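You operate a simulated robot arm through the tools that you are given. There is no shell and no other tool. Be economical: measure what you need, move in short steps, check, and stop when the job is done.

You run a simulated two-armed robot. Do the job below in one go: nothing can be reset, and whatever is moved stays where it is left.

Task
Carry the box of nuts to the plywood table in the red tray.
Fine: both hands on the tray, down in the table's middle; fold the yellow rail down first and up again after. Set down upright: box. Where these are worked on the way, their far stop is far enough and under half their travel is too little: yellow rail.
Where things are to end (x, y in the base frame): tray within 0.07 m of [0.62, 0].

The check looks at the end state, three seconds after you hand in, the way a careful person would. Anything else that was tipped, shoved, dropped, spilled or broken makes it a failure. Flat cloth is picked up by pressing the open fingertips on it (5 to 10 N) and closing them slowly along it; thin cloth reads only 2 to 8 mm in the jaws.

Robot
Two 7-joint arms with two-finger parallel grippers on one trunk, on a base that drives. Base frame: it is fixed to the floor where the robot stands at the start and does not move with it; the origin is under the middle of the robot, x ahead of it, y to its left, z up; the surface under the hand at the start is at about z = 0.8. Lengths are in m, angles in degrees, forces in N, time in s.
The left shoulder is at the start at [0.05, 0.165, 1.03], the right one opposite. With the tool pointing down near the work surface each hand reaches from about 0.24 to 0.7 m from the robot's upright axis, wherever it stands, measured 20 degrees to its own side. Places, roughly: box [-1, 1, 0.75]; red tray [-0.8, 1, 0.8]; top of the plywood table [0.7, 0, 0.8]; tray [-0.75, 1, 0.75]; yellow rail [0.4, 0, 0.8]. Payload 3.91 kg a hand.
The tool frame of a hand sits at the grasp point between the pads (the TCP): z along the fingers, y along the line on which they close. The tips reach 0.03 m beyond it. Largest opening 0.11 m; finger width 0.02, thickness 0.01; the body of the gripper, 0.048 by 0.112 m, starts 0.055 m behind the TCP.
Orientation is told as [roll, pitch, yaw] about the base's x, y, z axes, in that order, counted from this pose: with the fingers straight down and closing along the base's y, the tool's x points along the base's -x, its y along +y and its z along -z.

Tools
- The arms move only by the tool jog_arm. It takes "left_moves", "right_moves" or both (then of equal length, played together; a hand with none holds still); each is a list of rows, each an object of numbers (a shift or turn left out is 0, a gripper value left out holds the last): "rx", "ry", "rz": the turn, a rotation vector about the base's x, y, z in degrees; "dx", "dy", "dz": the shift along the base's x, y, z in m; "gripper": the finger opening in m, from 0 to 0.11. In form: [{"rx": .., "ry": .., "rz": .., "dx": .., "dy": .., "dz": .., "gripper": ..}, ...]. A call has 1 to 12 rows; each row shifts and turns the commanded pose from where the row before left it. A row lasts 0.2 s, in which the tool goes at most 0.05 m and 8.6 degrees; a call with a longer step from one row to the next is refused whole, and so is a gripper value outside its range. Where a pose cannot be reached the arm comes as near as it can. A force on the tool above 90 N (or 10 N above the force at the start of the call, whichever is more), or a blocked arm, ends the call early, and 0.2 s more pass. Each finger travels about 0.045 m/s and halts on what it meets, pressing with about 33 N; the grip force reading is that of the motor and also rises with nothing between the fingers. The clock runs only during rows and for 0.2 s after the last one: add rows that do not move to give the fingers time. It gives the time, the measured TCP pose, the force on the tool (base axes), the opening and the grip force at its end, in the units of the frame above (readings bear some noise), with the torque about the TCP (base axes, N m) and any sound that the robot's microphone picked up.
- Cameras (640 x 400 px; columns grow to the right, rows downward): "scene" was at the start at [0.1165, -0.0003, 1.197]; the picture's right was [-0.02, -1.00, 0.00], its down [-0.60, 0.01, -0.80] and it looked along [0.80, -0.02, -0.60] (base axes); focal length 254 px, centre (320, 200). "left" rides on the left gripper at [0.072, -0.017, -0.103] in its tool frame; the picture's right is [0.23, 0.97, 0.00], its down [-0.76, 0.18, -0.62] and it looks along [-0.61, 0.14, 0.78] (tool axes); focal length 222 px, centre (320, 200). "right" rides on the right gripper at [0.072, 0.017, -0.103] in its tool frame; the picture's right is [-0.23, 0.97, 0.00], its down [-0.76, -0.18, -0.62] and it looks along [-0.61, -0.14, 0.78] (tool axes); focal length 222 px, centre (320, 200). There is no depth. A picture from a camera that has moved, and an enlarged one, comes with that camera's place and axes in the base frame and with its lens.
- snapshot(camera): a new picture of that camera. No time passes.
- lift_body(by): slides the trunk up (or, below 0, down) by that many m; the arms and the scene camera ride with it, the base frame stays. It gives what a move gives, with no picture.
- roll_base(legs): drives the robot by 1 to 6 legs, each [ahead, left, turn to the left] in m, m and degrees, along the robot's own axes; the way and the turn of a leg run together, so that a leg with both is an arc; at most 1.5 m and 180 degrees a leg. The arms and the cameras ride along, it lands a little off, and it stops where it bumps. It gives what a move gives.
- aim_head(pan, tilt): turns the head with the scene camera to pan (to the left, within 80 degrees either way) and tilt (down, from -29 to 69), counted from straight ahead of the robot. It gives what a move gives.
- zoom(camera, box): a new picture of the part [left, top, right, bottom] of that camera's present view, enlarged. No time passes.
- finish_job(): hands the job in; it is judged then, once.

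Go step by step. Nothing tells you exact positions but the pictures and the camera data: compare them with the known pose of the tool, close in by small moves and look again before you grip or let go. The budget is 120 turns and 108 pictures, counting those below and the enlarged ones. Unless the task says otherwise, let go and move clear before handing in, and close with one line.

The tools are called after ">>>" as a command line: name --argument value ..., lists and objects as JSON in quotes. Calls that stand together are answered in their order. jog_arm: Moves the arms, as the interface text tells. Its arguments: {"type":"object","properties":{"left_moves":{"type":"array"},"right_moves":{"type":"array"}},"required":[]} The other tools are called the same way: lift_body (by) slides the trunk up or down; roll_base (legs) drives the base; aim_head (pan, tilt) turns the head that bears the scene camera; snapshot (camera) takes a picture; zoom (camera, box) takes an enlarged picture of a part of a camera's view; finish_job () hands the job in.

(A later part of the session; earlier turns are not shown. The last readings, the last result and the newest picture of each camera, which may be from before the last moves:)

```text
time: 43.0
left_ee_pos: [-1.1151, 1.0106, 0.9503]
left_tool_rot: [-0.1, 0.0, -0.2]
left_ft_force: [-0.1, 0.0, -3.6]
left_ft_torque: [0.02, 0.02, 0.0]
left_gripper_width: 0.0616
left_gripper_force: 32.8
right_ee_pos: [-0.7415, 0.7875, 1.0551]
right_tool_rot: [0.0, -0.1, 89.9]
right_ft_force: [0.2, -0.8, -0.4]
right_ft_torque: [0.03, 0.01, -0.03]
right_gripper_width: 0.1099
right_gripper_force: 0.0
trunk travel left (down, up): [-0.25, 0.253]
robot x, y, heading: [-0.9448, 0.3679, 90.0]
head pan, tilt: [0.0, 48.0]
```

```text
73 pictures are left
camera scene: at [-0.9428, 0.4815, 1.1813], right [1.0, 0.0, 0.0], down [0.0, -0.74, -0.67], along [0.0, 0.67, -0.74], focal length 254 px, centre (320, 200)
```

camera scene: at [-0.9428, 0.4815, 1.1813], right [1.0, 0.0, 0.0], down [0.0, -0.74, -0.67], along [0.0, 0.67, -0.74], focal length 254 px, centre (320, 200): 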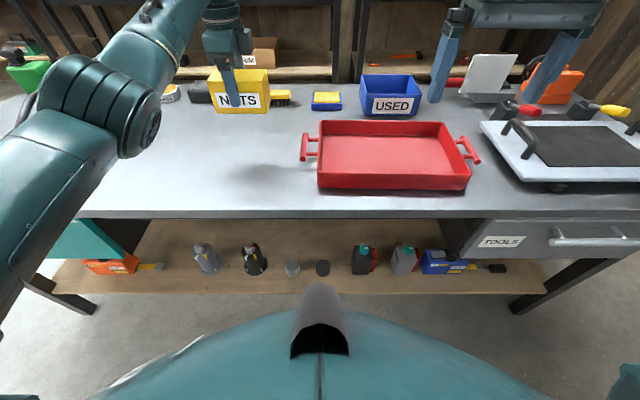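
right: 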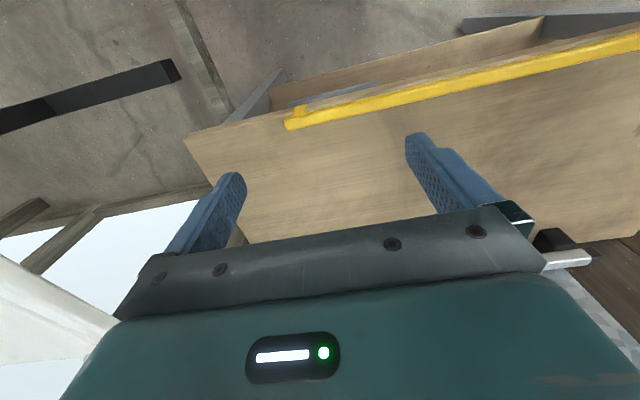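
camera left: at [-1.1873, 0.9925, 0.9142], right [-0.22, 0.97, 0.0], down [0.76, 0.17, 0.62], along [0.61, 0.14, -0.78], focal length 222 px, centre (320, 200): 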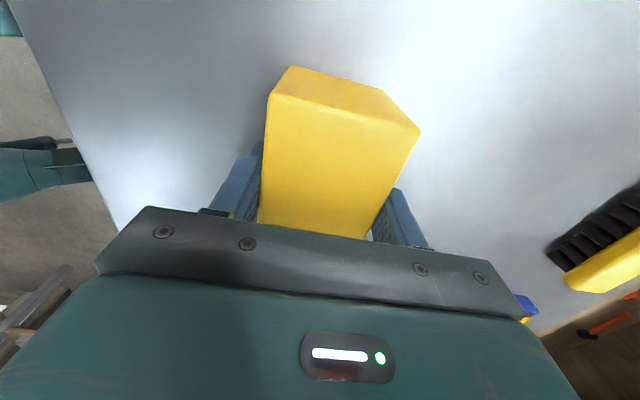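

Held safely (about 0.36 kg). I shift the base right so the tray is centred in front of me.

>>> roll_base --legs '[[0.025, -0.18, 0]]'

>>> snapshot --camera "scene"

```text
time: 45.2
left_ee_pos: [-0.9367, 1.0346, 0.9514]
left_tool_rot: [0.0, 0.1, -0.1]
left_ft_force: [-0.4, 1.3, -3.3]
left_ft_torque: [-0.01, 0.03, 0.0]
left_gripper_width: 0.0619
left_gripper_force: 32.7
right_ee_pos: [-0.562, 0.8134, 1.0539]
right_tool_rot: [0.0, 0.0, 90.1]
right_ft_force: [-0.2, -0.4, 0.3]
right_ft_torque: [0.01, 0.04, 0.02]
right_gripper_width: 0.11
right_gripper_force: 0.1
trunk travel left (down, up): [-0.25, 0.253]
robot x, y, heading: [-0.7621, 0.3968, 90.1]
head pan, tilt: [0.0, 48.0]
```

```text
72 pictures are left
camera scene: at [-0.7629, 0.5068, 1.1813], right [1.0, 0.0, 0.0], down [0.0, -0.74, -0.67], along [0.0, 0.67, -0.74], focal length 254 px, centre (320, 200)
```

scene: 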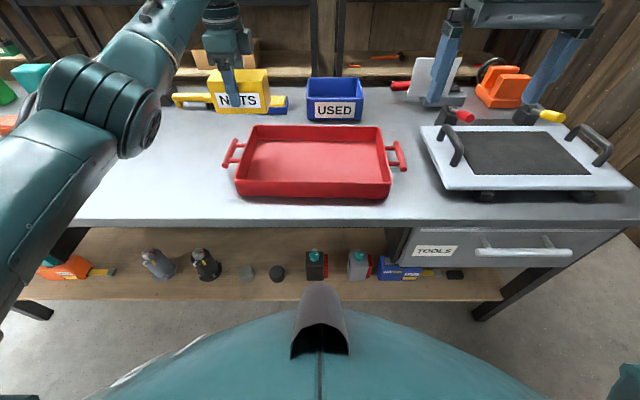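

The tray rim is centred near (-0.777, 0.985). I carry the box over the middle and lower partway.

>>> jog_arm --left_moves '[{"dx": 0.04, "dy": -0.012}, {"dx": 0.04, "dy": -0.013}, {"dx": 0.04, "dy": -0.012}, {"dx": 0.04, "dy": -0.013}, {"dz": -0.03}, {"dz": -0.03}, {}]'

>>> snapshot --camera "scene"

>>> snapshot --camera "left"

```text
time: 46.9
left_ee_pos: [-0.7758, 0.9877, 0.891]
left_tool_rot: [0.0, -0.1, -0.2]
left_ft_force: [0.4, -0.5, -3.0]
left_ft_torque: [0.02, -0.02, 0.0]
left_gripper_width: 0.0617
left_gripper_force: 32.8
right_ee_pos: [-0.5623, 0.8134, 1.0549]
right_tool_rot: [0.0, 0.0, 90.1]
right_ft_force: [0.2, 0.6, 0.2]
right_ft_torque: [-0.01, 0.01, -0.01]
right_gripper_width: 0.1099
right_gripper_force: 0.1
trunk travel left (down, up): [-0.25, 0.253]
robot x, y, heading: [-0.7643, 0.3975, 90.0]
head pan, tilt: [0.0, 48.0]
```

```text
71 pictures are left
camera scene: at [-0.7629, 0.5067, 1.1813], right [1.0, 0.0, 0.0], down [0.0, -0.74, -0.67], along [0.0, 0.67, -0.74], focal length 254 px, centre (320, 200)
```

scene: 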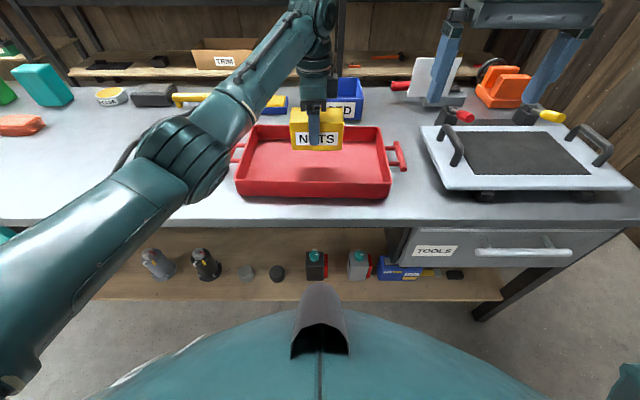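

```text
70 pictures are left
camera left: at [-0.848, 0.9698, 0.9939], right [-0.23, 0.97, 0.0], down [0.76, 0.18, 0.62], along [0.61, 0.14, -0.78], focal length 222 px, centre (320, 200)
```

left: 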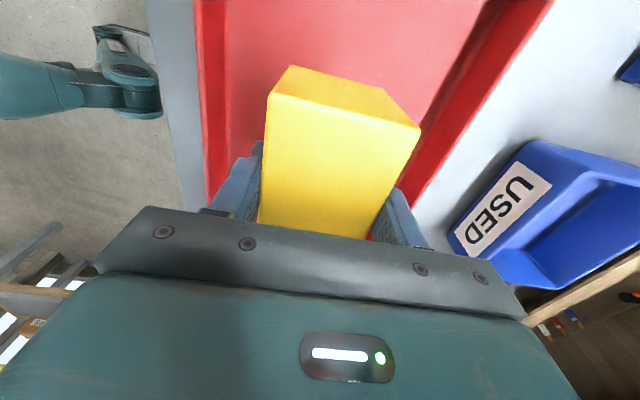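

The box is centred over the tray. I lower it slowly to the tray floor.

>>> jog_arm --left_moves '[{"dz": -0.03}, {"dz": -0.02}, {"dz": -0.01}, {"dz": -0.006}, {"dz": -0.004}, {}]'

```text
time: 48.2
left_ee_pos: [-0.7753, 0.9877, 0.8208]
left_tool_rot: [0.0, 0.0, -0.1]
left_ft_force: [0.1, 0.5, -3.0]
left_ft_torque: [-0.02, -0.01, -0.05]
left_gripper_width: 0.0618
left_gripper_force: 33.2
right_ee_pos: [-0.5613, 0.8133, 1.0551]
right_tool_rot: [0.1, -0.1, 90.0]
right_ft_force: [0.1, 0.0, 0.1]
right_ft_torque: [0.03, -0.02, 0.0]
right_gripper_width: 0.11
right_gripper_force: 0.1
trunk travel left (down, up): [-0.25, 0.253]
robot x, y, heading: [-0.7633, 0.3953, 90.1]
head pan, tilt: [0.0, 48.0]
```

>>> jog_arm --left_moves '[{"dz": -0.003}, {"dz": -0.002}, {}]'

```text
time: 49.0
left_ee_pos: [-0.7764, 0.9864, 0.8176]
left_tool_rot: [0.2, -0.1, -0.1]
left_ft_force: [-1.3, 2.0, 9.4]
left_ft_torque: [-0.32, 0.16, -0.05]
left_gripper_width: 0.0616
left_gripper_force: 32.8
right_ee_pos: [-0.5617, 0.813, 1.0549]
right_tool_rot: [0.0, -0.1, 90.1]
right_ft_force: [0.5, 0.5, 0.2]
right_ft_torque: [0.0, 0.0, 0.01]
right_gripper_width: 0.1099
right_gripper_force: 0.0
trunk travel left (down, up): [-0.25, 0.253]
robot x, y, heading: [-0.761, 0.3955, 89.9]
head pan, tilt: [0.0, 48.0]
```

Touched down in the tray. I relieve the pressure, open, and rise clear.

>>> jog_arm --left_moves '[{"dz": 0.002}, {"gripper": 0.08}, {"gripper": 0.1}, {"gripper": 0.1}, {}, {"dz": 0.03}, {"dz": 0.04}, {"dz": 0.04}, {"dz": 0.04}]'

>>> snapshot --camera "scene"

>>> snapshot --camera "left"

```text
time: 51.0
left_ee_pos: [-0.7758, 0.9876, 0.9685]
left_tool_rot: [0.0, 0.0, 0.1]
left_ft_force: [0.7, -1.1, 0.2]
left_ft_torque: [0.01, -0.01, 0.01]
left_gripper_width: 0.0999
left_gripper_force: 0.0
right_ee_pos: [-0.5613, 0.8131, 1.0547]
right_tool_rot: [0.0, 0.0, 90.1]
right_ft_force: [-0.1, -0.4, 0.1]
right_ft_torque: [0.0, -0.03, 0.0]
right_gripper_width: 0.11
right_gripper_force: 0.1
trunk travel left (down, up): [-0.25, 0.253]
robot x, y, heading: [-0.7632, 0.3965, 89.8]
head pan, tilt: [0.0, 48.0]
```

```text
69 pictures are left
camera scene: at [-0.7629, 0.5063, 1.1813], right [1.0, 0.0, 0.0], down [0.0, -0.74, -0.67], along [0.0, 0.67, -0.74], focal length 254 px, centre (320, 200)
```

scene: 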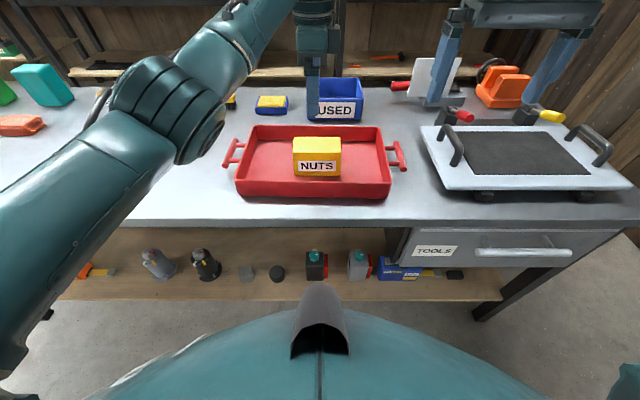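

```text
68 pictures are left
camera left: at [-0.8483, 0.9698, 1.0719], right [-0.23, 0.97, 0.0], down [0.76, 0.18, 0.62], along [0.61, 0.14, -0.78], focal length 222 px, centre (320, 200)
```

left: 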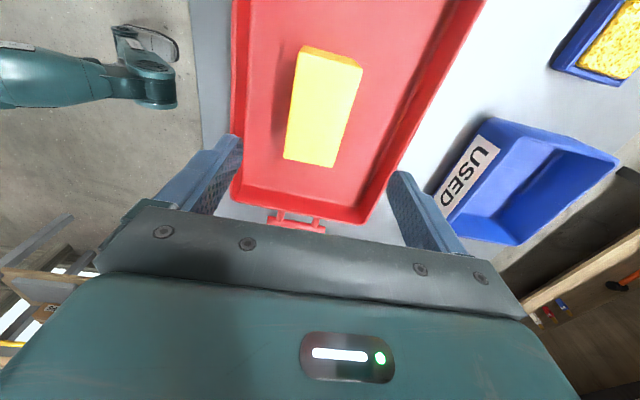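

The box stands upright in the tray. Now I bring both hands, yawed to close along x, above the handle bars at about (-0.978, 0.99) and (-0.579, 0.99), with narrow openings.

>>> jog_arm --left_moves '[{"dz": 0.02, "dx": -0.0184, "rz": 8.2, "gripper": 0.036}, {"dx": -0.0184, "rz": 8.2}, {"dx": -0.0184, "rz": 8.2}, {"dx": -0.0184, "rz": 8.2}, {"dx": -0.0184, "rz": 8.2}, {"dx": -0.0184, "rz": 8.2}, {"dx": -0.0184, "rz": 8.2}, {"dx": -0.0184, "rz": 8.2}, {"dx": -0.0184, "rz": 8.2}, {"dx": -0.0184, "rz": 8.2}, {"dx": -0.0184, "rz": 8.0}, {"dz": -0.03}]' --right_moves '[{"gripper": 0.036}, {"dx": -0.0017, "dy": 0.018, "dz": -0.0085}, {"dx": -0.0017, "dy": 0.018, "dz": -0.0085}, {"dx": -0.0017, "dy": 0.018, "dz": -0.0085}, {"dx": -0.0017, "dy": 0.018, "dz": -0.0085}, {"dx": -0.0017, "dy": 0.018, "dz": -0.0085}, {"dx": -0.0017, "dy": 0.018, "dz": -0.0085}, {"dx": -0.0017, "dy": 0.018, "dz": -0.0085}, {"dx": -0.0017, "dy": 0.018, "dz": -0.0085}, {"dx": -0.0017, "dy": 0.018, "dz": -0.0085}, {"dx": -0.0017, "dy": 0.018, "dz": -0.0085}, {}]'

>>> snapshot --camera "scene"

>>> snapshot --camera "left"

>>> snapshot --camera "right"

```text
time: 53.6
left_ee_pos: [-0.9787, 0.9846, 0.9581]
left_tool_rot: [0.1, 0.0, 90.1]
left_ft_force: [-0.7, 0.7, -0.3]
left_ft_torque: [-0.04, 0.01, 0.0]
left_gripper_width: 0.0362
left_gripper_force: 0.1
right_ee_pos: [-0.5783, 0.9939, 0.9701]
right_tool_rot: [0.0, 0.0, 90.1]
right_ft_force: [0.5, -0.6, 0.8]
right_ft_torque: [-0.01, 0.01, -0.03]
right_gripper_width: 0.036
right_gripper_force: 0.0
trunk travel left (down, up): [-0.25, 0.253]
robot x, y, heading: [-0.7628, 0.3963, 89.9]
head pan, tilt: [0.0, 48.0]
```

```text
67 pictures are left
camera scene: at [-0.763, 0.5067, 1.1814], right [1.0, 0.0, 0.0], down [0.0, -0.74, -0.67], along [0.0, 0.67, -0.74], focal length 254 px, centre (320, 200)
```

scene: 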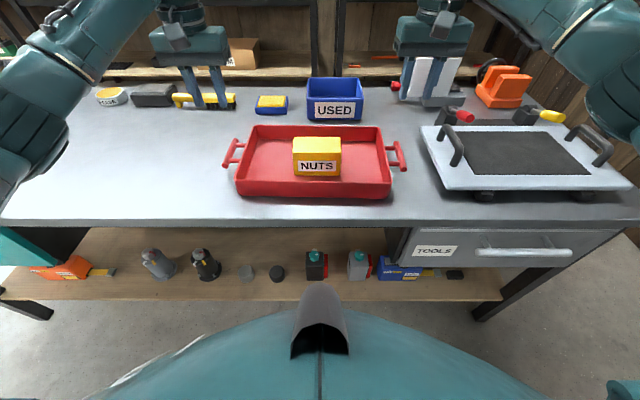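

```text
66 pictures are left
camera left: at [-0.9622, 0.9113, 1.0608], right [-0.97, -0.23, 0.0], down [-0.18, 0.76, 0.62], along [-0.14, 0.61, -0.78], focal length 222 px, centre (320, 200)
```

left: 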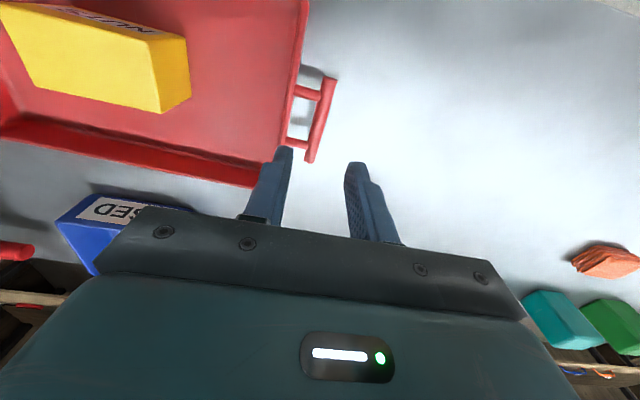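

```text
65 pictures are left
camera right: at [-0.5951, 0.9219, 1.0727], right [-0.97, 0.23, 0.0], down [0.18, 0.76, 0.62], along [0.14, 0.61, -0.78], focal length 222 px, centre (320, 200)
```

right: 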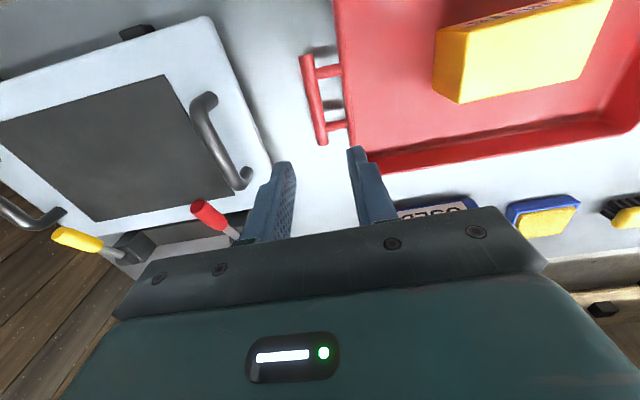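

Bars found at x≈-0.982 (left) and x≈-0.573 (right), y centre ≈0.995. I correct and lower to just above them.

>>> jog_arm --left_moves '[{"dx": -0.003, "dy": 0.011, "dz": -0.03}, {"dz": -0.04}, {"dz": -0.03}, {}]' --right_moves '[{"dx": 0.005, "dy": 0.001, "dz": -0.042}, {"dz": -0.04}, {"dz": -0.03}, {}]'

>>> snapshot --camera "left"

>>> snapshot --camera "right"

>>> zoom --camera "scene" --box '[200, 100, 440, 220]'

```text
time: 54.6
left_ee_pos: [-0.983, 0.9987, 0.8595]
left_tool_rot: [0.0, 0.0, 89.9]
left_ft_force: [-0.1, -0.5, -0.1]
left_ft_torque: [0.0, 0.01, 0.01]
left_gripper_width: 0.036
left_gripper_force: 0.1
right_ee_pos: [-0.5731, 0.9935, 0.8548]
right_tool_rot: [0.0, 0.0, 90.1]
right_ft_force: [0.9, 0.1, 0.3]
right_ft_torque: [0.02, 0.0, 0.0]
right_gripper_width: 0.0359
right_gripper_force: 0.1
trunk travel left (down, up): [-0.25, 0.253]
robot x, y, heading: [-0.764, 0.3976, 90.2]
head pan, tilt: [0.0, 48.0]
```

```text
64 pictures are left
camera left: at [-0.9662, 0.925, 0.9627], right [-0.97, -0.23, 0.0], down [-0.18, 0.76, 0.62], along [-0.14, 0.61, -0.78], focal length 222 px, centre (320, 200)
```

left: 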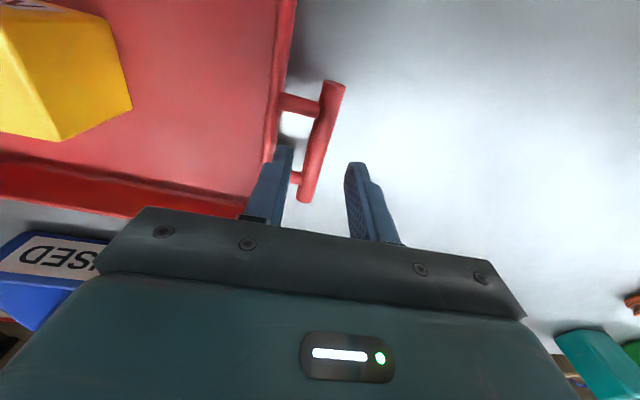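

```text
63 pictures are left
camera right: at [-0.5902, 0.9216, 0.9582], right [-0.97, 0.23, 0.0], down [0.18, 0.76, 0.62], along [0.14, 0.61, -0.78], focal length 222 px, centre (320, 200)
```

right: 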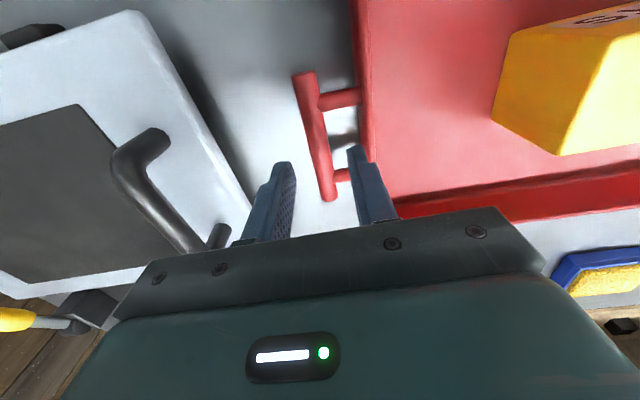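

```text
2.67 times, centred on (320, 160) of scene
camera zoom: at [-0.7629, 0.5065, 1.1814], right [1.0, 0.0, 0.0], down [0.0, -0.74, -0.67], along [0.0, 0.67, -0.74], focal length 677 px, centre (320, 307)
```

zoom: 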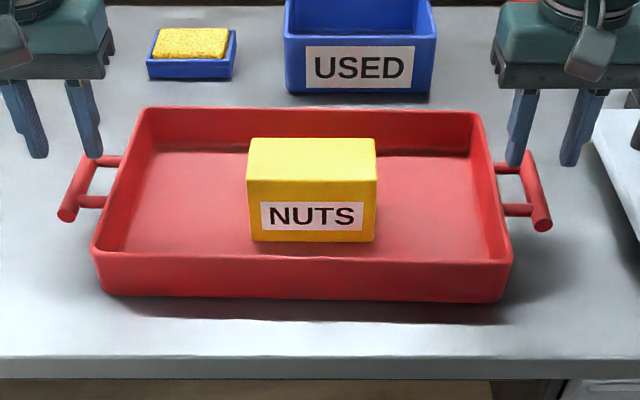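

Both bars are between the fingers, and the stems are clear in y. I lower the last 4–5 cm so the pads straddle the bars.

>>> jog_arm --left_moves '[{"dx": 0.001, "dz": -0.015}, {"dz": -0.015}, {"dz": -0.01}, {"dz": -0.007}, {}]' --right_moves '[{"dx": 0.001, "dz": -0.015}, {"dz": -0.012}, {"dz": -0.01}, {"dz": -0.006}, {}]'

>>> snapshot --camera "left"

>>> snapshot --camera "right"

>>> zoom --camera "scene" --box '[200, 100, 440, 220]'

```text
time: 55.9
left_ee_pos: [-0.9825, 0.9963, 0.8101]
left_tool_rot: [0.0, 0.1, 89.9]
left_ft_force: [0.3, 0.0, -0.8]
left_ft_torque: [0.0, -0.02, 0.01]
left_gripper_width: 0.0358
left_gripper_force: 0.0
right_ee_pos: [-0.5733, 0.9929, 0.8137]
right_tool_rot: [0.0, 0.1, 89.9]
right_ft_force: [-0.3, -0.2, -0.7]
right_ft_torque: [0.03, 0.05, -0.01]
right_gripper_width: 0.0359
right_gripper_force: 0.0
trunk travel left (down, up): [-0.25, 0.253]
robot x, y, heading: [-0.7629, 0.3954, 90.2]
head pan, tilt: [0.0, 48.0]
```

```text
61 pictures are left
camera left: at [-0.9652, 0.9232, 0.9138], right [-0.97, -0.23, 0.0], down [-0.18, 0.76, 0.62], along [-0.14, 0.61, -0.78], focal length 222 px, centre (320, 200)
```

left: 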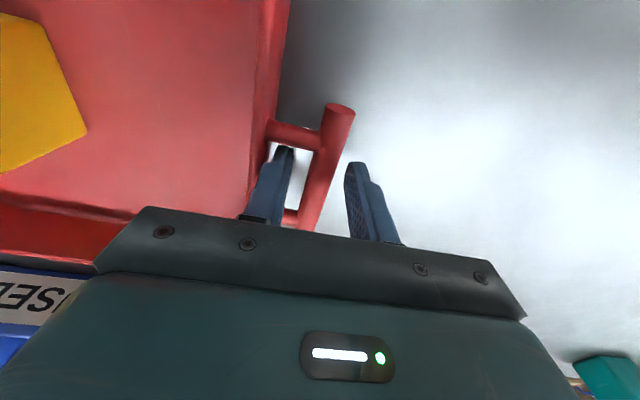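

```text
60 pictures are left
camera right: at [-0.5895, 0.922, 0.9168], right [-0.97, 0.23, 0.0], down [0.18, 0.76, 0.62], along [0.14, 0.61, -0.78], focal length 222 px, centre (320, 200)
```

right: 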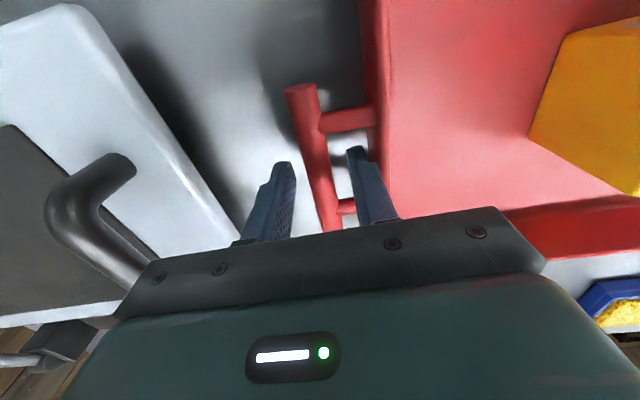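

```text
2.67 times, centred on (320, 160) of scene
camera zoom: at [-0.7629, 0.5065, 1.1813], right [1.0, 0.0, 0.0], down [0.0, -0.74, -0.67], along [0.0, 0.67, -0.74], focal length 677 px, centre (320, 307)
```

zoom: 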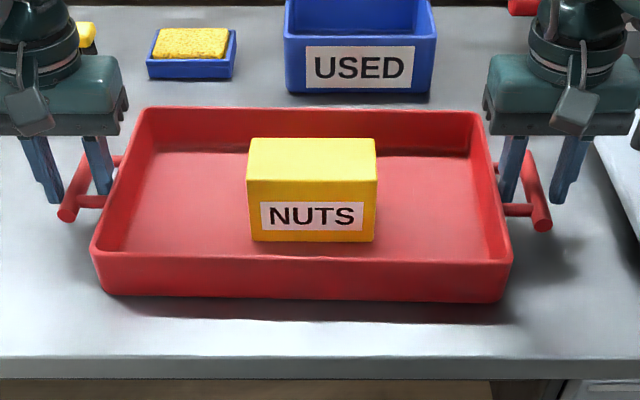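

Both bars are straddled. I close both grippers.

>>> jog_arm --left_moves '[{"gripper": 0.02}, {"gripper": 0.005}, {"gripper": 0.0}, {}, {}]' --right_moves '[{"gripper": 0.02}, {"gripper": 0.005}, {"gripper": 0.0}, {}, {}]'

```text
time: 57.0
left_ee_pos: [-0.983, 0.9962, 0.8098]
left_tool_rot: [0.1, -0.1, 89.9]
left_ft_force: [-0.6, -4.4, -0.2]
left_ft_torque: [0.11, 0.0, -0.7]
left_gripper_width: 0.0156
left_gripper_force: 33.7
right_ee_pos: [-0.5729, 0.9936, 0.813]
right_tool_rot: [0.0, 0.1, 90.0]
right_ft_force: [-0.5, 3.1, 1.2]
right_ft_torque: [-0.02, -0.01, -0.72]
right_gripper_width: 0.0153
right_gripper_force: 33.5
trunk travel left (down, up): [-0.25, 0.253]
robot x, y, heading: [-0.7602, 0.3926, 90.0]
head pan, tilt: [0.0, 48.0]
```

Both hold the 15 mm bars. I lift them together.

>>> jog_arm --left_moves '[{"dz": 0.01}, {"dz": 0.01}, {"dz": 0.02}, {"dz": 0.02}, {"dz": 0.02}, {"dz": 0.02}, {"dz": 0.02}, {}]' --right_moves '[{"dz": 0.01}, {"dz": 0.01}, {"dz": 0.02}, {"dz": 0.02}, {"dz": 0.02}, {"dz": 0.02}, {"dz": 0.02}, {}]'

>>> snapshot --camera "scene"

```text
time: 58.9
left_ee_pos: [-0.9839, 0.9984, 0.9311]
left_tool_rot: [0.2, 0.0, 90.1]
left_ft_force: [-15.0, -3.1, -3.6]
left_ft_torque: [-0.03, 0.24, -0.72]
left_gripper_width: 0.0156
left_gripper_force: 33.3
right_ee_pos: [-0.5739, 0.9933, 0.9344]
right_tool_rot: [-0.1, 0.1, 89.9]
right_ft_force: [16.2, 3.9, -3.0]
right_ft_torque: [0.06, -0.25, -0.65]
right_gripper_width: 0.0156
right_gripper_force: 33.1
trunk travel left (down, up): [-0.25, 0.253]
robot x, y, heading: [-0.7615, 0.3919, 90.1]
head pan, tilt: [0.0, 48.0]
```

```text
58 pictures are left
camera scene: at [-0.7629, 0.5071, 1.1812], right [1.0, 0.0, 0.0], down [0.0, -0.74, -0.67], along [0.0, 0.67, -0.74], focal length 254 px, centre (320, 200)
```

scene: 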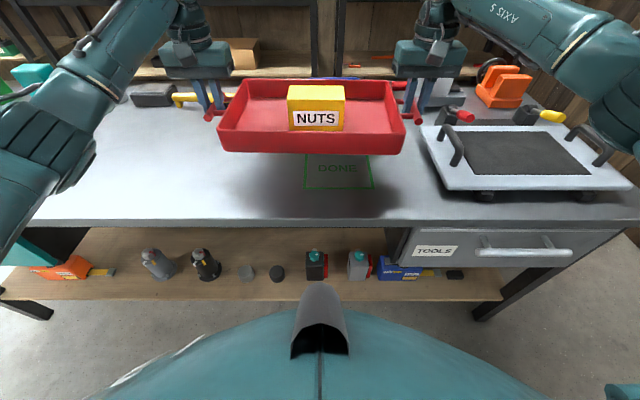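

The tray is up and level with the box upright. I relieve the slight squeeze, back away from the bench and turn toward the table.

>>> jog_arm --left_moves '[{"dx": -0.0012}, {}]' --right_moves '[{"dx": 0.0012}, {}]'

>>> roll_base --legs '[[-0.39, 0, 0]]'

>>> roll_base --legs '[[0, 0, -45], [0, 0, -45]]'

>>> snapshot --camera "scene"

```text
time: 59.5
left_ee_pos: [-0.9833, 0.9966, 0.9304]
left_tool_rot: [0.0, 0.0, 90.0]
left_ft_force: [-11.4, -3.4, -2.9]
left_ft_torque: [-0.11, 0.14, -0.67]
left_gripper_width: 0.0154
left_gripper_force: 33.3
right_ee_pos: [-0.5733, 0.9936, 0.9339]
right_tool_rot: [0.0, -0.1, 90.1]
right_ft_force: [11.0, 4.4, -3.5]
right_ft_torque: [0.15, -0.21, -0.65]
right_gripper_width: 0.0155
right_gripper_force: 32.7
trunk travel left (down, up): [-0.25, 0.253]
robot x, y, heading: [-0.7627, 0.3974, 90.1]
head pan, tilt: [0.0, 48.0]
```

```text
time: 61.9
left_ee_pos: [-0.9797, 0.6207, 0.9312]
left_tool_rot: [0.1, -0.1, 89.5]
left_ft_force: [-3.9, -3.2, -2.7]
left_ft_torque: [0.0, 0.05, -0.66]
left_gripper_width: 0.0157
left_gripper_force: 32.3
right_ee_pos: [-0.5695, 0.6144, 0.9344]
right_tool_rot: [0.0, 0.0, 89.7]
right_ft_force: [4.5, 3.8, -3.3]
right_ft_torque: [0.05, -0.06, -0.65]
right_gripper_width: 0.0157
right_gripper_force: 33.0
trunk travel left (down, up): [-0.25, 0.253]
robot x, y, heading: [-0.7666, 0.019, 89.5]
head pan, tilt: [0.0, 48.0]
```

```text
time: 66.4
left_ee_pos: [-0.1562, 0.219, 0.9299]
left_tool_rot: [0.0, 0.1, -2.0]
left_ft_force: [-2.9, 0.5, -3.5]
left_ft_torque: [0.01, 0.0, -0.7]
left_gripper_width: 0.0156
left_gripper_force: 33.2
right_ee_pos: [-0.1732, -0.1902, 0.9333]
right_tool_rot: [-0.1, 0.0, -1.8]
right_ft_force: [3.6, 0.2, -2.9]
right_ft_torque: [0.01, -0.06, -0.65]
right_gripper_width: 0.0156
right_gripper_force: 32.6
trunk travel left (down, up): [-0.25, 0.253]
robot x, y, heading: [-0.7652, 0.0154, -1.7]
head pan, tilt: [0.0, 48.0]
```

```text
57 pictures are left
camera scene: at [-0.6546, 0.0168, 1.1813], right [-0.03, -1.0, 0.0], down [-0.74, 0.02, -0.67], along [0.67, -0.02, -0.74], focal length 254 px, centre (320, 200)
```

scene: 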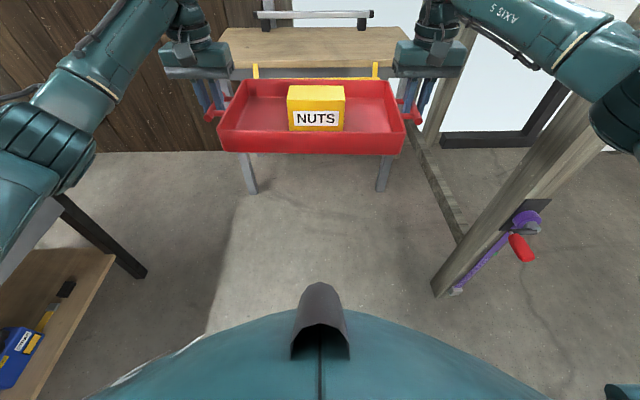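

Tray is riding well. I straighten the heading, correct sideways and drive most of the way to the table.

>>> roll_base --legs '[[0, 0, 1.7], [0.45, -0.03, 0]]'

>>> snapshot --camera "scene"

```text
time: 69.6
left_ee_pos: [0.3058, 0.1934, 0.9311]
left_tool_rot: [-0.1, 0.2, -1.0]
left_ft_force: [-4.0, -0.2, -3.1]
left_ft_torque: [0.01, 0.01, -0.65]
left_gripper_width: 0.0154
left_gripper_force: 33.1
right_ee_pos: [0.2951, -0.2156, 0.9335]
right_tool_rot: [0.0, -0.1, -0.9]
right_ft_force: [3.7, 0.3, -3.7]
right_ft_torque: [-0.02, -0.02, -0.69]
right_gripper_width: 0.0157
right_gripper_force: 33.1
trunk travel left (down, up): [-0.25, 0.253]
robot x, y, heading: [-0.3004, -0.0153, -0.8]
head pan, tilt: [0.0, 48.0]
```

```text
56 pictures are left
camera scene: at [-0.189, -0.0152, 1.1812], right [-0.01, -1.0, 0.0], down [-0.74, 0.01, -0.67], along [0.67, -0.01, -0.74], focal length 254 px, centre (320, 200)
```

scene: 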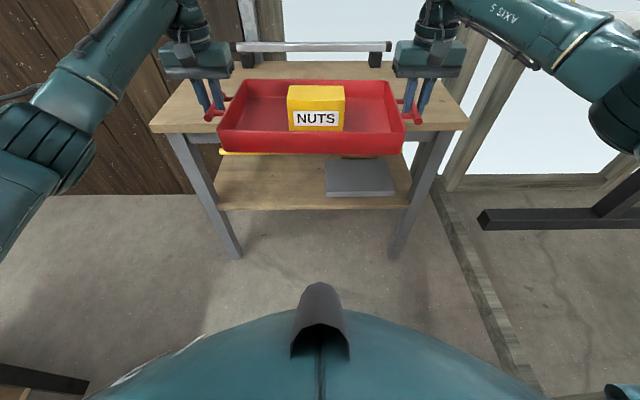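

>>> roll_base --legs '[[0.3, 0.003, 0.8]]'

>>> snapshot --camera "scene"

```text
time: 71.7
left_ee_pos: [0.6035, 0.2046, 0.9298]
left_tool_rot: [-0.1, 0.2, -0.2]
left_ft_force: [-3.6, -0.5, -2.9]
left_ft_torque: [0.01, 0.29, -0.66]
left_gripper_width: 0.0154
left_gripper_force: 32.4
right_ee_pos: [0.5991, -0.2048, 0.9343]
right_tool_rot: [0.0, 0.1, 0.0]
right_ft_force: [3.6, 0.2, -3.7]
right_ft_torque: [-0.02, -0.3, -0.65]
right_gripper_width: 0.0154
right_gripper_force: 32.9
trunk travel left (down, up): [-0.25, 0.253]
robot x, y, heading: [0.0072, -0.0146, 0.2]
head pan, tilt: [0.0, 48.0]
```

```text
55 pictures are left
camera scene: at [0.1119, -0.0125, 1.1812], right [0.0, -1.0, 0.0], down [-0.74, 0.0, -0.67], along [0.67, 0.0, -0.74], focal length 254 px, centre (320, 200)
```

scene: 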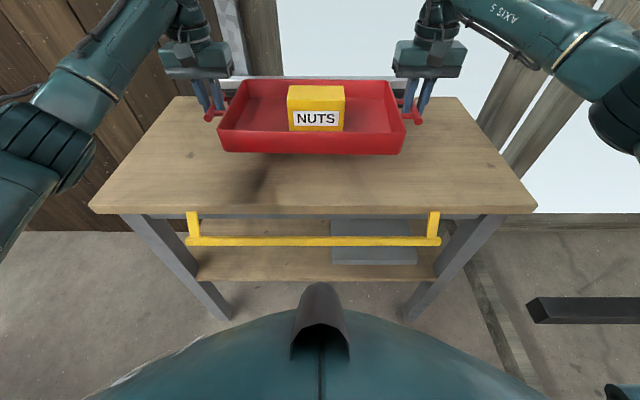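

Tray is at about (0.605, 0), over the table. I nudge ahead 1.5 cm and lower toward the top.

>>> jog_arm --left_moves '[{"dx": 0.007}, {"dx": 0.008}, {"dz": -0.02}, {"dz": -0.02}, {"dz": -0.015}, {"dz": -0.008}, {}]' --right_moves '[{"dx": 0.008}, {"dx": 0.009}, {"dz": -0.021}, {"dz": -0.021}, {"dz": -0.016}, {"dz": -0.009}, {}]'

>>> snapshot --camera "scene"

```text
time: 73.2
left_ee_pos: [0.6165, 0.2051, 0.8693]
left_tool_rot: [-0.1, 0.1, -0.3]
left_ft_force: [-3.2, -4.9, -3.9]
left_ft_torque: [0.0, 0.27, -0.41]
left_gripper_width: 0.0153
left_gripper_force: 32.9
right_ee_pos: [0.6169, -0.2041, 0.8661]
right_tool_rot: [0.1, -0.1, 0.0]
right_ft_force: [3.4, 4.0, -3.6]
right_ft_torque: [0.09, -0.3, -0.56]
right_gripper_width: 0.0152
right_gripper_force: 32.9
trunk travel left (down, up): [-0.25, 0.253]
robot x, y, heading: [0.0049, -0.0147, -0.0]
head pan, tilt: [0.0, 48.0]
```

```text
54 pictures are left
camera scene: at [0.1115, -0.0125, 1.1813], right [0.0, -1.0, 0.0], down [-0.74, 0.0, -0.67], along [0.67, 0.0, -0.74], focal length 254 px, centre (320, 200)
```

scene: 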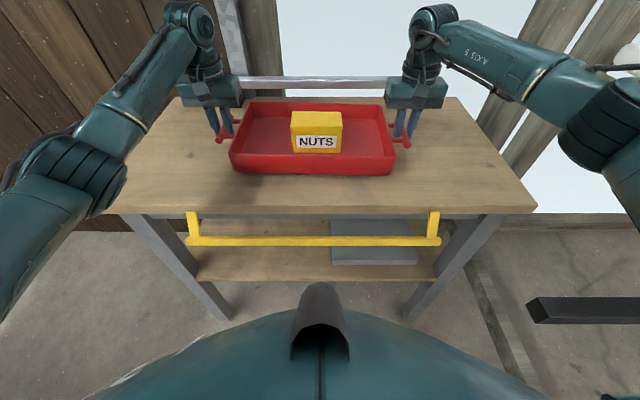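

>>> jog_arm --left_moves '[{"dz": -0.008}, {"dz": -0.006}, {"dz": -0.005}, {"dz": -0.005}, {}]' --right_moves '[{"dz": -0.006}, {"dz": -0.005}, {"dz": -0.005}, {"dz": -0.005}, {}]'

```text
time: 74.5
left_ee_pos: [0.6159, 0.2042, 0.8506]
left_tool_rot: [-0.1, -0.7, -0.3]
left_ft_force: [2.4, -3.1, 24.3]
left_ft_torque: [-0.04, 0.33, -0.46]
left_gripper_width: 0.0152
left_gripper_force: 32.9
right_ee_pos: [0.6155, -0.2059, 0.854]
right_tool_rot: [0.2, -0.7, 0.0]
right_ft_force: [6.3, 4.4, 23.0]
right_ft_torque: [0.04, -0.08, -0.7]
right_gripper_width: 0.0154
right_gripper_force: 33.3
trunk travel left (down, up): [-0.25, 0.253]
robot x, y, heading: [0.0014, -0.0134, 0.1]
head pan, tilt: [0.0, 48.0]
```

The tray rests on the table. I relieve the pressure, open both just enough (0.036) and check before rising.

>>> jog_arm --left_moves '[{"dz": 0.004}, {}, {"gripper": 0.025}, {"gripper": 0.035}, {}, {}]' --right_moves '[{"dz": 0.004}, {}, {"gripper": 0.025}, {"gripper": 0.035}, {}, {}]'

>>> snapshot --camera "scene"

>>> snapshot --camera "left"

>>> snapshot --camera "right"

```text
time: 75.8
left_ee_pos: [0.6173, 0.2059, 0.8488]
left_tool_rot: [0.1, 0.0, -0.2]
left_ft_force: [0.5, 1.1, 0.3]
left_ft_torque: [-0.01, 0.0, 0.0]
left_gripper_width: 0.0351
left_gripper_force: 0.1
right_ee_pos: [0.6159, -0.2057, 0.8495]
right_tool_rot: [0.0, 0.0, 0.0]
right_ft_force: [-0.7, 0.6, -0.6]
right_ft_torque: [-0.01, 0.02, -0.01]
right_gripper_width: 0.035
right_gripper_force: 0.1
trunk travel left (down, up): [-0.25, 0.253]
robot x, y, heading: [0.0016, -0.0133, 0.4]
head pan, tilt: [0.0, 48.0]
```

```text
53 pictures are left
camera scene: at [0.111, -0.0125, 1.1813], right [0.0, -1.0, 0.0], down [-0.74, 0.0, -0.67], along [0.67, 0.0, -0.74], focal length 254 px, centre (320, 200)
```

scene: 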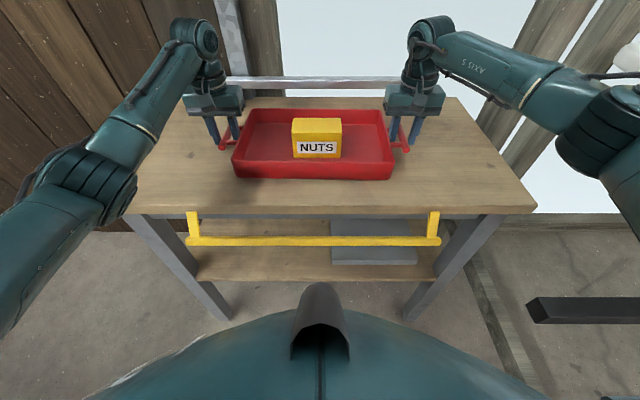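

```text
52 pictures are left
camera left: at [0.546, 0.1882, 0.9512], right [-0.22, 0.97, 0.0], down [0.76, 0.18, 0.62], along [0.61, 0.14, -0.78], focal length 222 px, centre (320, 200)
```

left: 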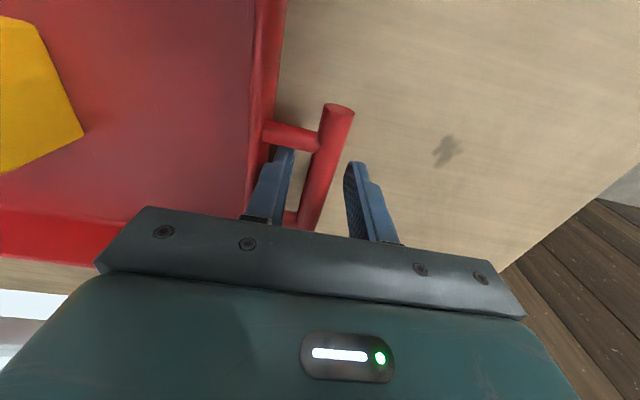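

```text
51 pictures are left
camera right: at [0.5434, -0.1882, 0.9534], right [0.23, 0.97, 0.0], down [0.76, -0.18, 0.62], along [0.61, -0.14, -0.78], focal length 222 px, centre (320, 200)
```

right: 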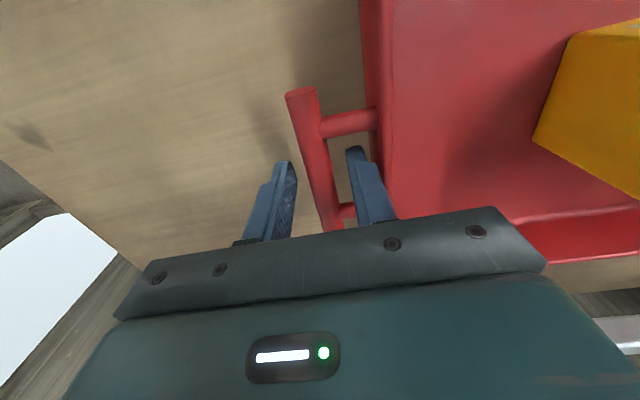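

Both grips are open and clear of the tray. I raise the hands straight up.

>>> jog_arm --left_moves '[{"dz": 0.02}, {"dz": 0.03}, {"dz": 0.04}, {"dz": 0.04}, {"dz": 0.04, "gripper": 0.0}]' --right_moves '[{"dz": 0.02}, {"dz": 0.03}, {"dz": 0.04}, {"dz": 0.04}, {"dz": 0.04, "gripper": 0.0}]'

>>> snapshot --camera "scene"

```text
time: 77.0
left_ee_pos: [0.6217, 0.2034, 1.0214]
left_tool_rot: [-0.1, -0.1, -0.2]
left_ft_force: [-0.1, 0.3, -0.4]
left_ft_torque: [0.01, 0.0, -0.03]
left_gripper_width: 0.0002
left_gripper_force: 0.0
right_ee_pos: [0.6157, -0.2019, 1.0241]
right_tool_rot: [0.0, 0.0, -0.1]
right_ft_force: [-0.3, 0.4, 0.3]
right_ft_torque: [0.01, -0.02, 0.02]
right_gripper_width: 0.0002
right_gripper_force: 0.0
trunk travel left (down, up): [-0.25, 0.253]
robot x, y, heading: [0.0027, -0.0154, 0.1]
head pan, tilt: [0.0, 48.0]
```

```text
50 pictures are left
camera scene: at [0.1104, -0.0126, 1.1813], right [0.0, -1.0, 0.0], down [-0.74, 0.0, -0.67], along [0.67, 0.0, -0.74], focal length 254 px, centre (320, 200)
```

scene: 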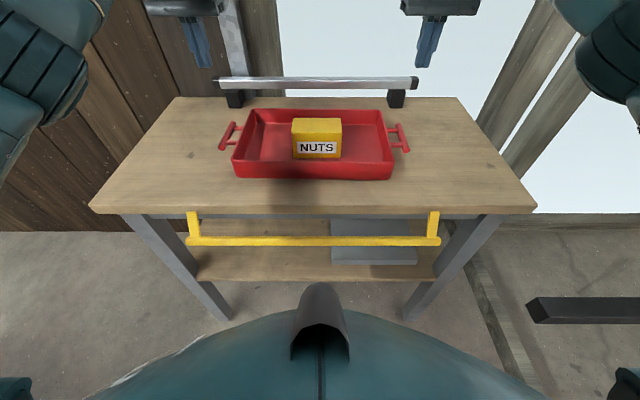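

The tray sits at about (0.617, 0) with the box upright. Now I raise the rail: I turn the left gripper to close along x and bring it above the bar at about (0.388, 0.12).

>>> jog_arm --left_moves '[{"dx": -0.0212, "dy": -0.0076, "rz": -8.2, "gripper": 0.036}, {"dx": -0.0212, "dy": -0.0076, "rz": -8.2}, {"dx": -0.0212, "dy": -0.0076, "rz": -8.2}, {"dx": -0.0212, "dy": -0.0076, "rz": -8.2}, {"dx": -0.0212, "dy": -0.0076, "rz": -8.2}, {"dx": -0.0212, "dy": -0.0076, "rz": -8.2}, {"dx": -0.0212, "dy": -0.0076, "rz": -8.2}, {"dx": -0.0212, "dy": -0.0076, "rz": -8.2}, {"dx": -0.0212, "dy": -0.0076, "rz": -8.2}, {"dx": -0.0212, "dy": -0.0076, "rz": -8.2}, {"dx": -0.0212, "dy": -0.0076, "rz": -8.0}, {"dz": -0.04}]'

>>> snapshot --camera "left"

>>> snapshot --camera "scene"

```text
time: 79.7
left_ee_pos: [0.3816, 0.1213, 0.9778]
left_tool_rot: [0.0, 0.0, -90.4]
left_ft_force: [-0.1, 0.5, 0.1]
left_ft_torque: [-0.02, 0.03, -0.02]
left_gripper_width: 0.0362
left_gripper_force: 0.1
right_ee_pos: [0.6169, -0.2019, 1.0223]
right_tool_rot: [0.0, 0.0, 0.2]
right_ft_force: [0.7, 1.0, -1.5]
right_ft_torque: [0.02, 0.02, -0.01]
right_gripper_width: 0.0
right_gripper_force: 32.7
trunk travel left (down, up): [-0.25, 0.253]
robot x, y, heading: [0.0026, -0.0186, 0.1]
head pan, tilt: [0.0, 48.0]
```

```text
49 pictures are left
camera left: at [0.3651, 0.1937, 1.0802], right [0.97, 0.22, 0.0], down [0.17, -0.76, 0.62], along [0.14, -0.61, -0.78], focal length 222 px, centre (320, 200)
```

left: 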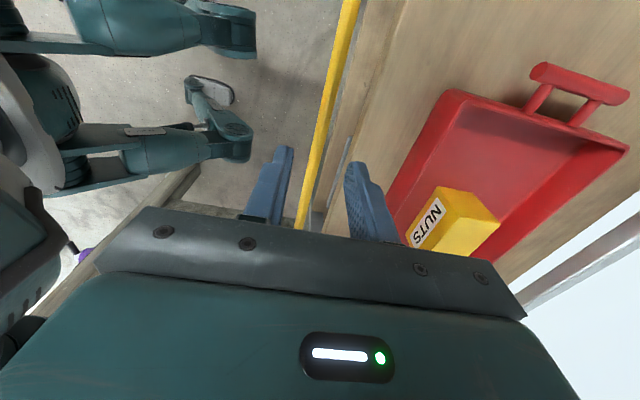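

```text
48 pictures are left
camera scene: at [0.1111, -0.0124, 1.1814], right [0.0, -1.0, 0.0], down [-0.74, 0.0, -0.67], along [0.67, 0.0, -0.74], focal length 254 px, centre (320, 200)
```

scene: 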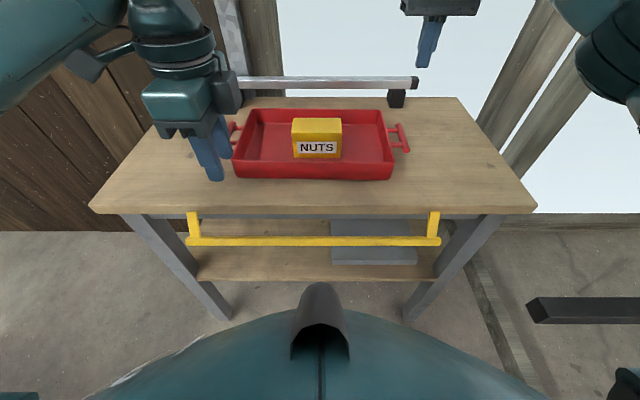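

>>> zoom --camera "left" --box '[260, 0, 420, 240]'

```text
1.67 times, centred on (340, 120) of left
camera zoom: at [0.3651, 0.1937, 1.0802], right [0.97, 0.22, 0.0], down [0.17, -0.76, 0.62], along [0.14, -0.61, -0.78], focal length 370 px, centre (287, 333)
```

zoom: 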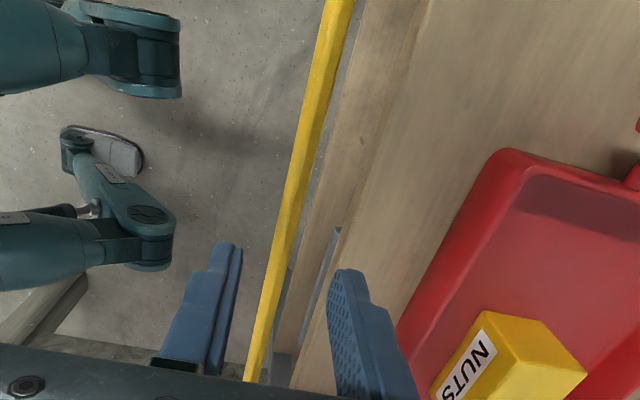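

The tabletop edge is at x≈0.44 and the bar at x≈0.395, leaving room for the inner finger. I shift 1.3 cm ahead and lower above the bar.

>>> jog_arm --left_moves '[{"dx": 0.0135, "dz": -0.03}, {"dz": -0.045}, {"dz": -0.045}, {"dz": -0.03}, {}]'

>>> snapshot --camera "left"

>>> zoom --camera "scene" --box '[170, 130, 330, 260]'

```text
time: 80.8
left_ee_pos: [0.3964, 0.1232, 0.8302]
left_tool_rot: [-0.1, 0.0, -90.2]
left_ft_force: [0.1, -0.3, -0.5]
left_ft_torque: [0.03, -0.04, -0.02]
left_gripper_width: 0.0361
left_gripper_force: 0.0
right_ee_pos: [0.6166, -0.2024, 1.0225]
right_tool_rot: [0.0, 0.0, 0.0]
right_ft_force: [-0.6, -0.3, 0.3]
right_ft_torque: [0.01, -0.03, -0.01]
right_gripper_width: 0.0
right_gripper_force: 32.9
trunk travel left (down, up): [-0.25, 0.253]
robot x, y, heading: [0.0005, -0.0145, 0.2]
head pan, tilt: [0.0, 48.0]
```

```text
46 pictures are left
camera left: at [0.3805, 0.1955, 0.9323], right [0.97, 0.22, 0.0], down [0.17, -0.76, 0.62], along [0.14, -0.61, -0.78], focal length 222 px, centre (320, 200)
```

left: 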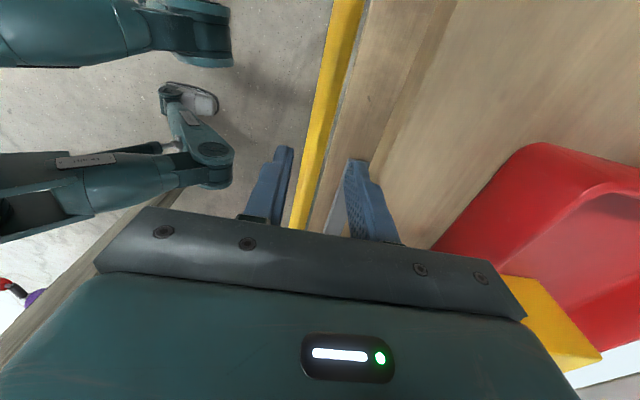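

```text
3.08 times, centred on (250, 195) of scene
camera zoom: at [0.111, -0.0125, 1.1813], right [0.0, -1.0, 0.0], down [-0.74, 0.0, -0.67], along [0.67, 0.0, -0.74], focal length 782 px, centre (535, 215)
```

zoom: 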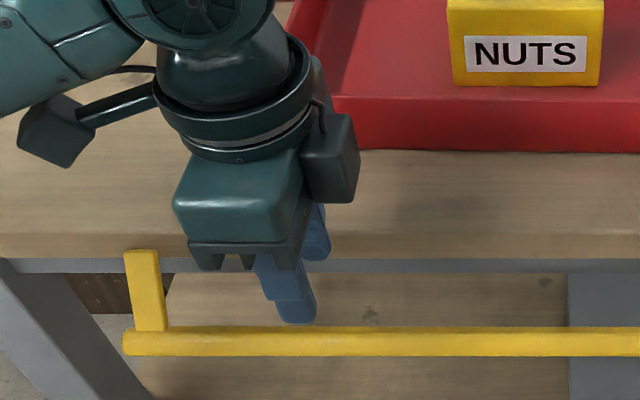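

Aligned. I lower so the fingers straddle the bar.

>>> jog_arm --left_moves '[{"dz": -0.02}, {"dz": -0.015}, {"dz": -0.015}, {"dz": -0.01}, {}]'

>>> snapshot --camera "left"

>>> zoom --camera "scene" --box '[170, 130, 330, 260]'

```text
time: 82.0
left_ee_pos: [0.3992, 0.1215, 0.7706]
left_tool_rot: [-0.1, 0.0, -90.2]
left_ft_force: [0.0, -0.7, 0.3]
left_ft_torque: [0.0, -0.02, 0.0]
left_gripper_width: 0.0361
left_gripper_force: 0.0
right_ee_pos: [0.6164, -0.2031, 1.0228]
right_tool_rot: [0.0, 0.0, 0.0]
right_ft_force: [0.4, -0.7, 1.0]
right_ft_torque: [-0.02, 0.01, 0.02]
right_gripper_width: 0.0001
right_gripper_force: 33.0
trunk travel left (down, up): [-0.25, 0.253]
robot x, y, heading: [0.0045, -0.0137, -0.1]
head pan, tilt: [0.0, 48.0]
```

```text
44 pictures are left
camera left: at [0.3826, 0.1939, 0.8723], right [0.97, 0.22, 0.0], down [0.18, -0.76, 0.62], along [0.14, -0.61, -0.78], focal length 222 px, centre (320, 200)
```

left: 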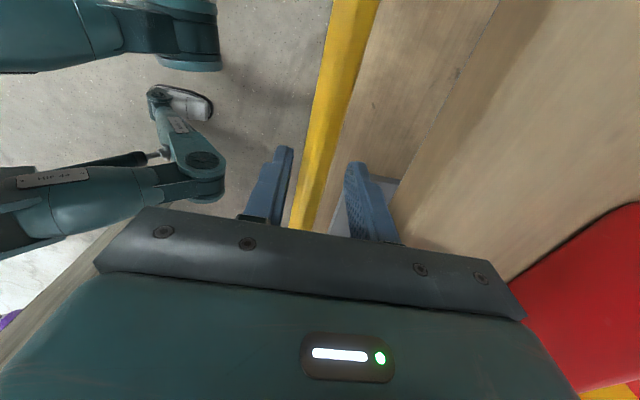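

```text
3.08 times, centred on (250, 195) of scene
camera zoom: at [0.111, -0.0125, 1.1813], right [0.0, -1.0, 0.0], down [-0.74, 0.0, -0.67], along [0.67, 0.0, -0.74], focal length 782 px, centre (535, 215)
```

zoom: 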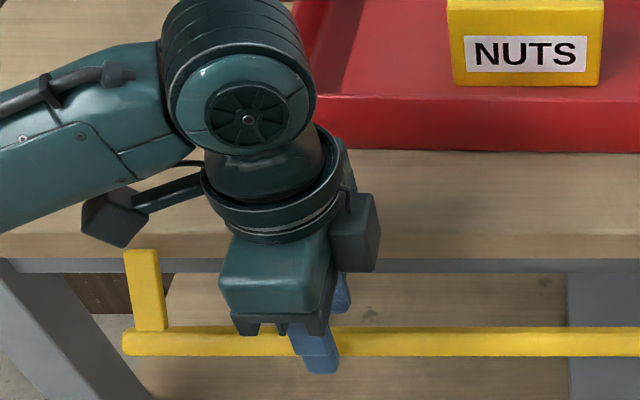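

The bar is straddled. I close on it and begin swinging it out and up along its arc.

>>> jog_arm --left_moves '[{"gripper": 0.02}, {"gripper": 0.005}, {"gripper": 0.0}, {}, {"dx": -0.009, "dz": 0.008}, {"dx": -0.009, "dz": 0.009}, {"dx": -0.005, "dz": 0.011}, {"dx": -0.004, "dz": 0.012}, {"dx": 0.0, "dz": 0.012}, {"dx": 0.001, "dz": 0.013}]'

>>> zoom --camera "scene" --box '[150, 110, 470, 310]'

```text
time: 84.2
left_ee_pos: [0.3733, 0.1224, 0.8341]
left_tool_rot: [-0.1, 0.0, -90.2]
left_ft_force: [0.7, 0.9, -0.4]
left_ft_torque: [-0.02, 0.02, 0.0]
left_gripper_width: 0.0
left_gripper_force: 37.4
right_ee_pos: [0.6153, -0.2036, 1.0226]
right_tool_rot: [0.0, 0.0, 0.0]
right_ft_force: [-0.4, -0.4, 0.4]
right_ft_torque: [0.01, -0.04, 0.0]
right_gripper_width: 0.0
right_gripper_force: 33.4
trunk travel left (down, up): [-0.25, 0.253]
robot x, y, heading: [0.0071, -0.0143, 0.1]
head pan, tilt: [0.0, 48.0]
```

```text
2.00 times, centred on (310, 210) of scene
camera zoom: at [0.111, -0.0126, 1.1813], right [0.0, -1.0, 0.0], down [-0.74, 0.0, -0.67], along [0.67, 0.0, -0.74], focal length 508 px, centre (340, 180)
```

zoom: 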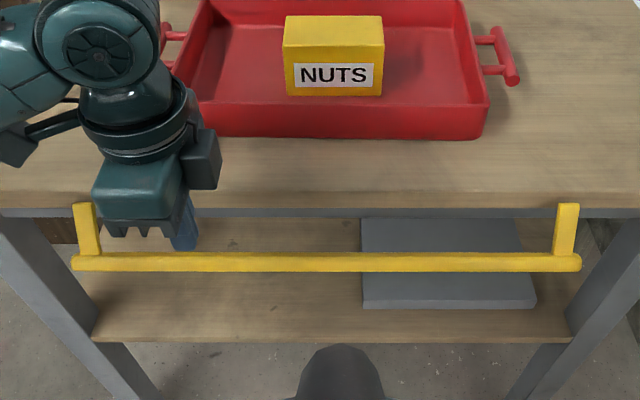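

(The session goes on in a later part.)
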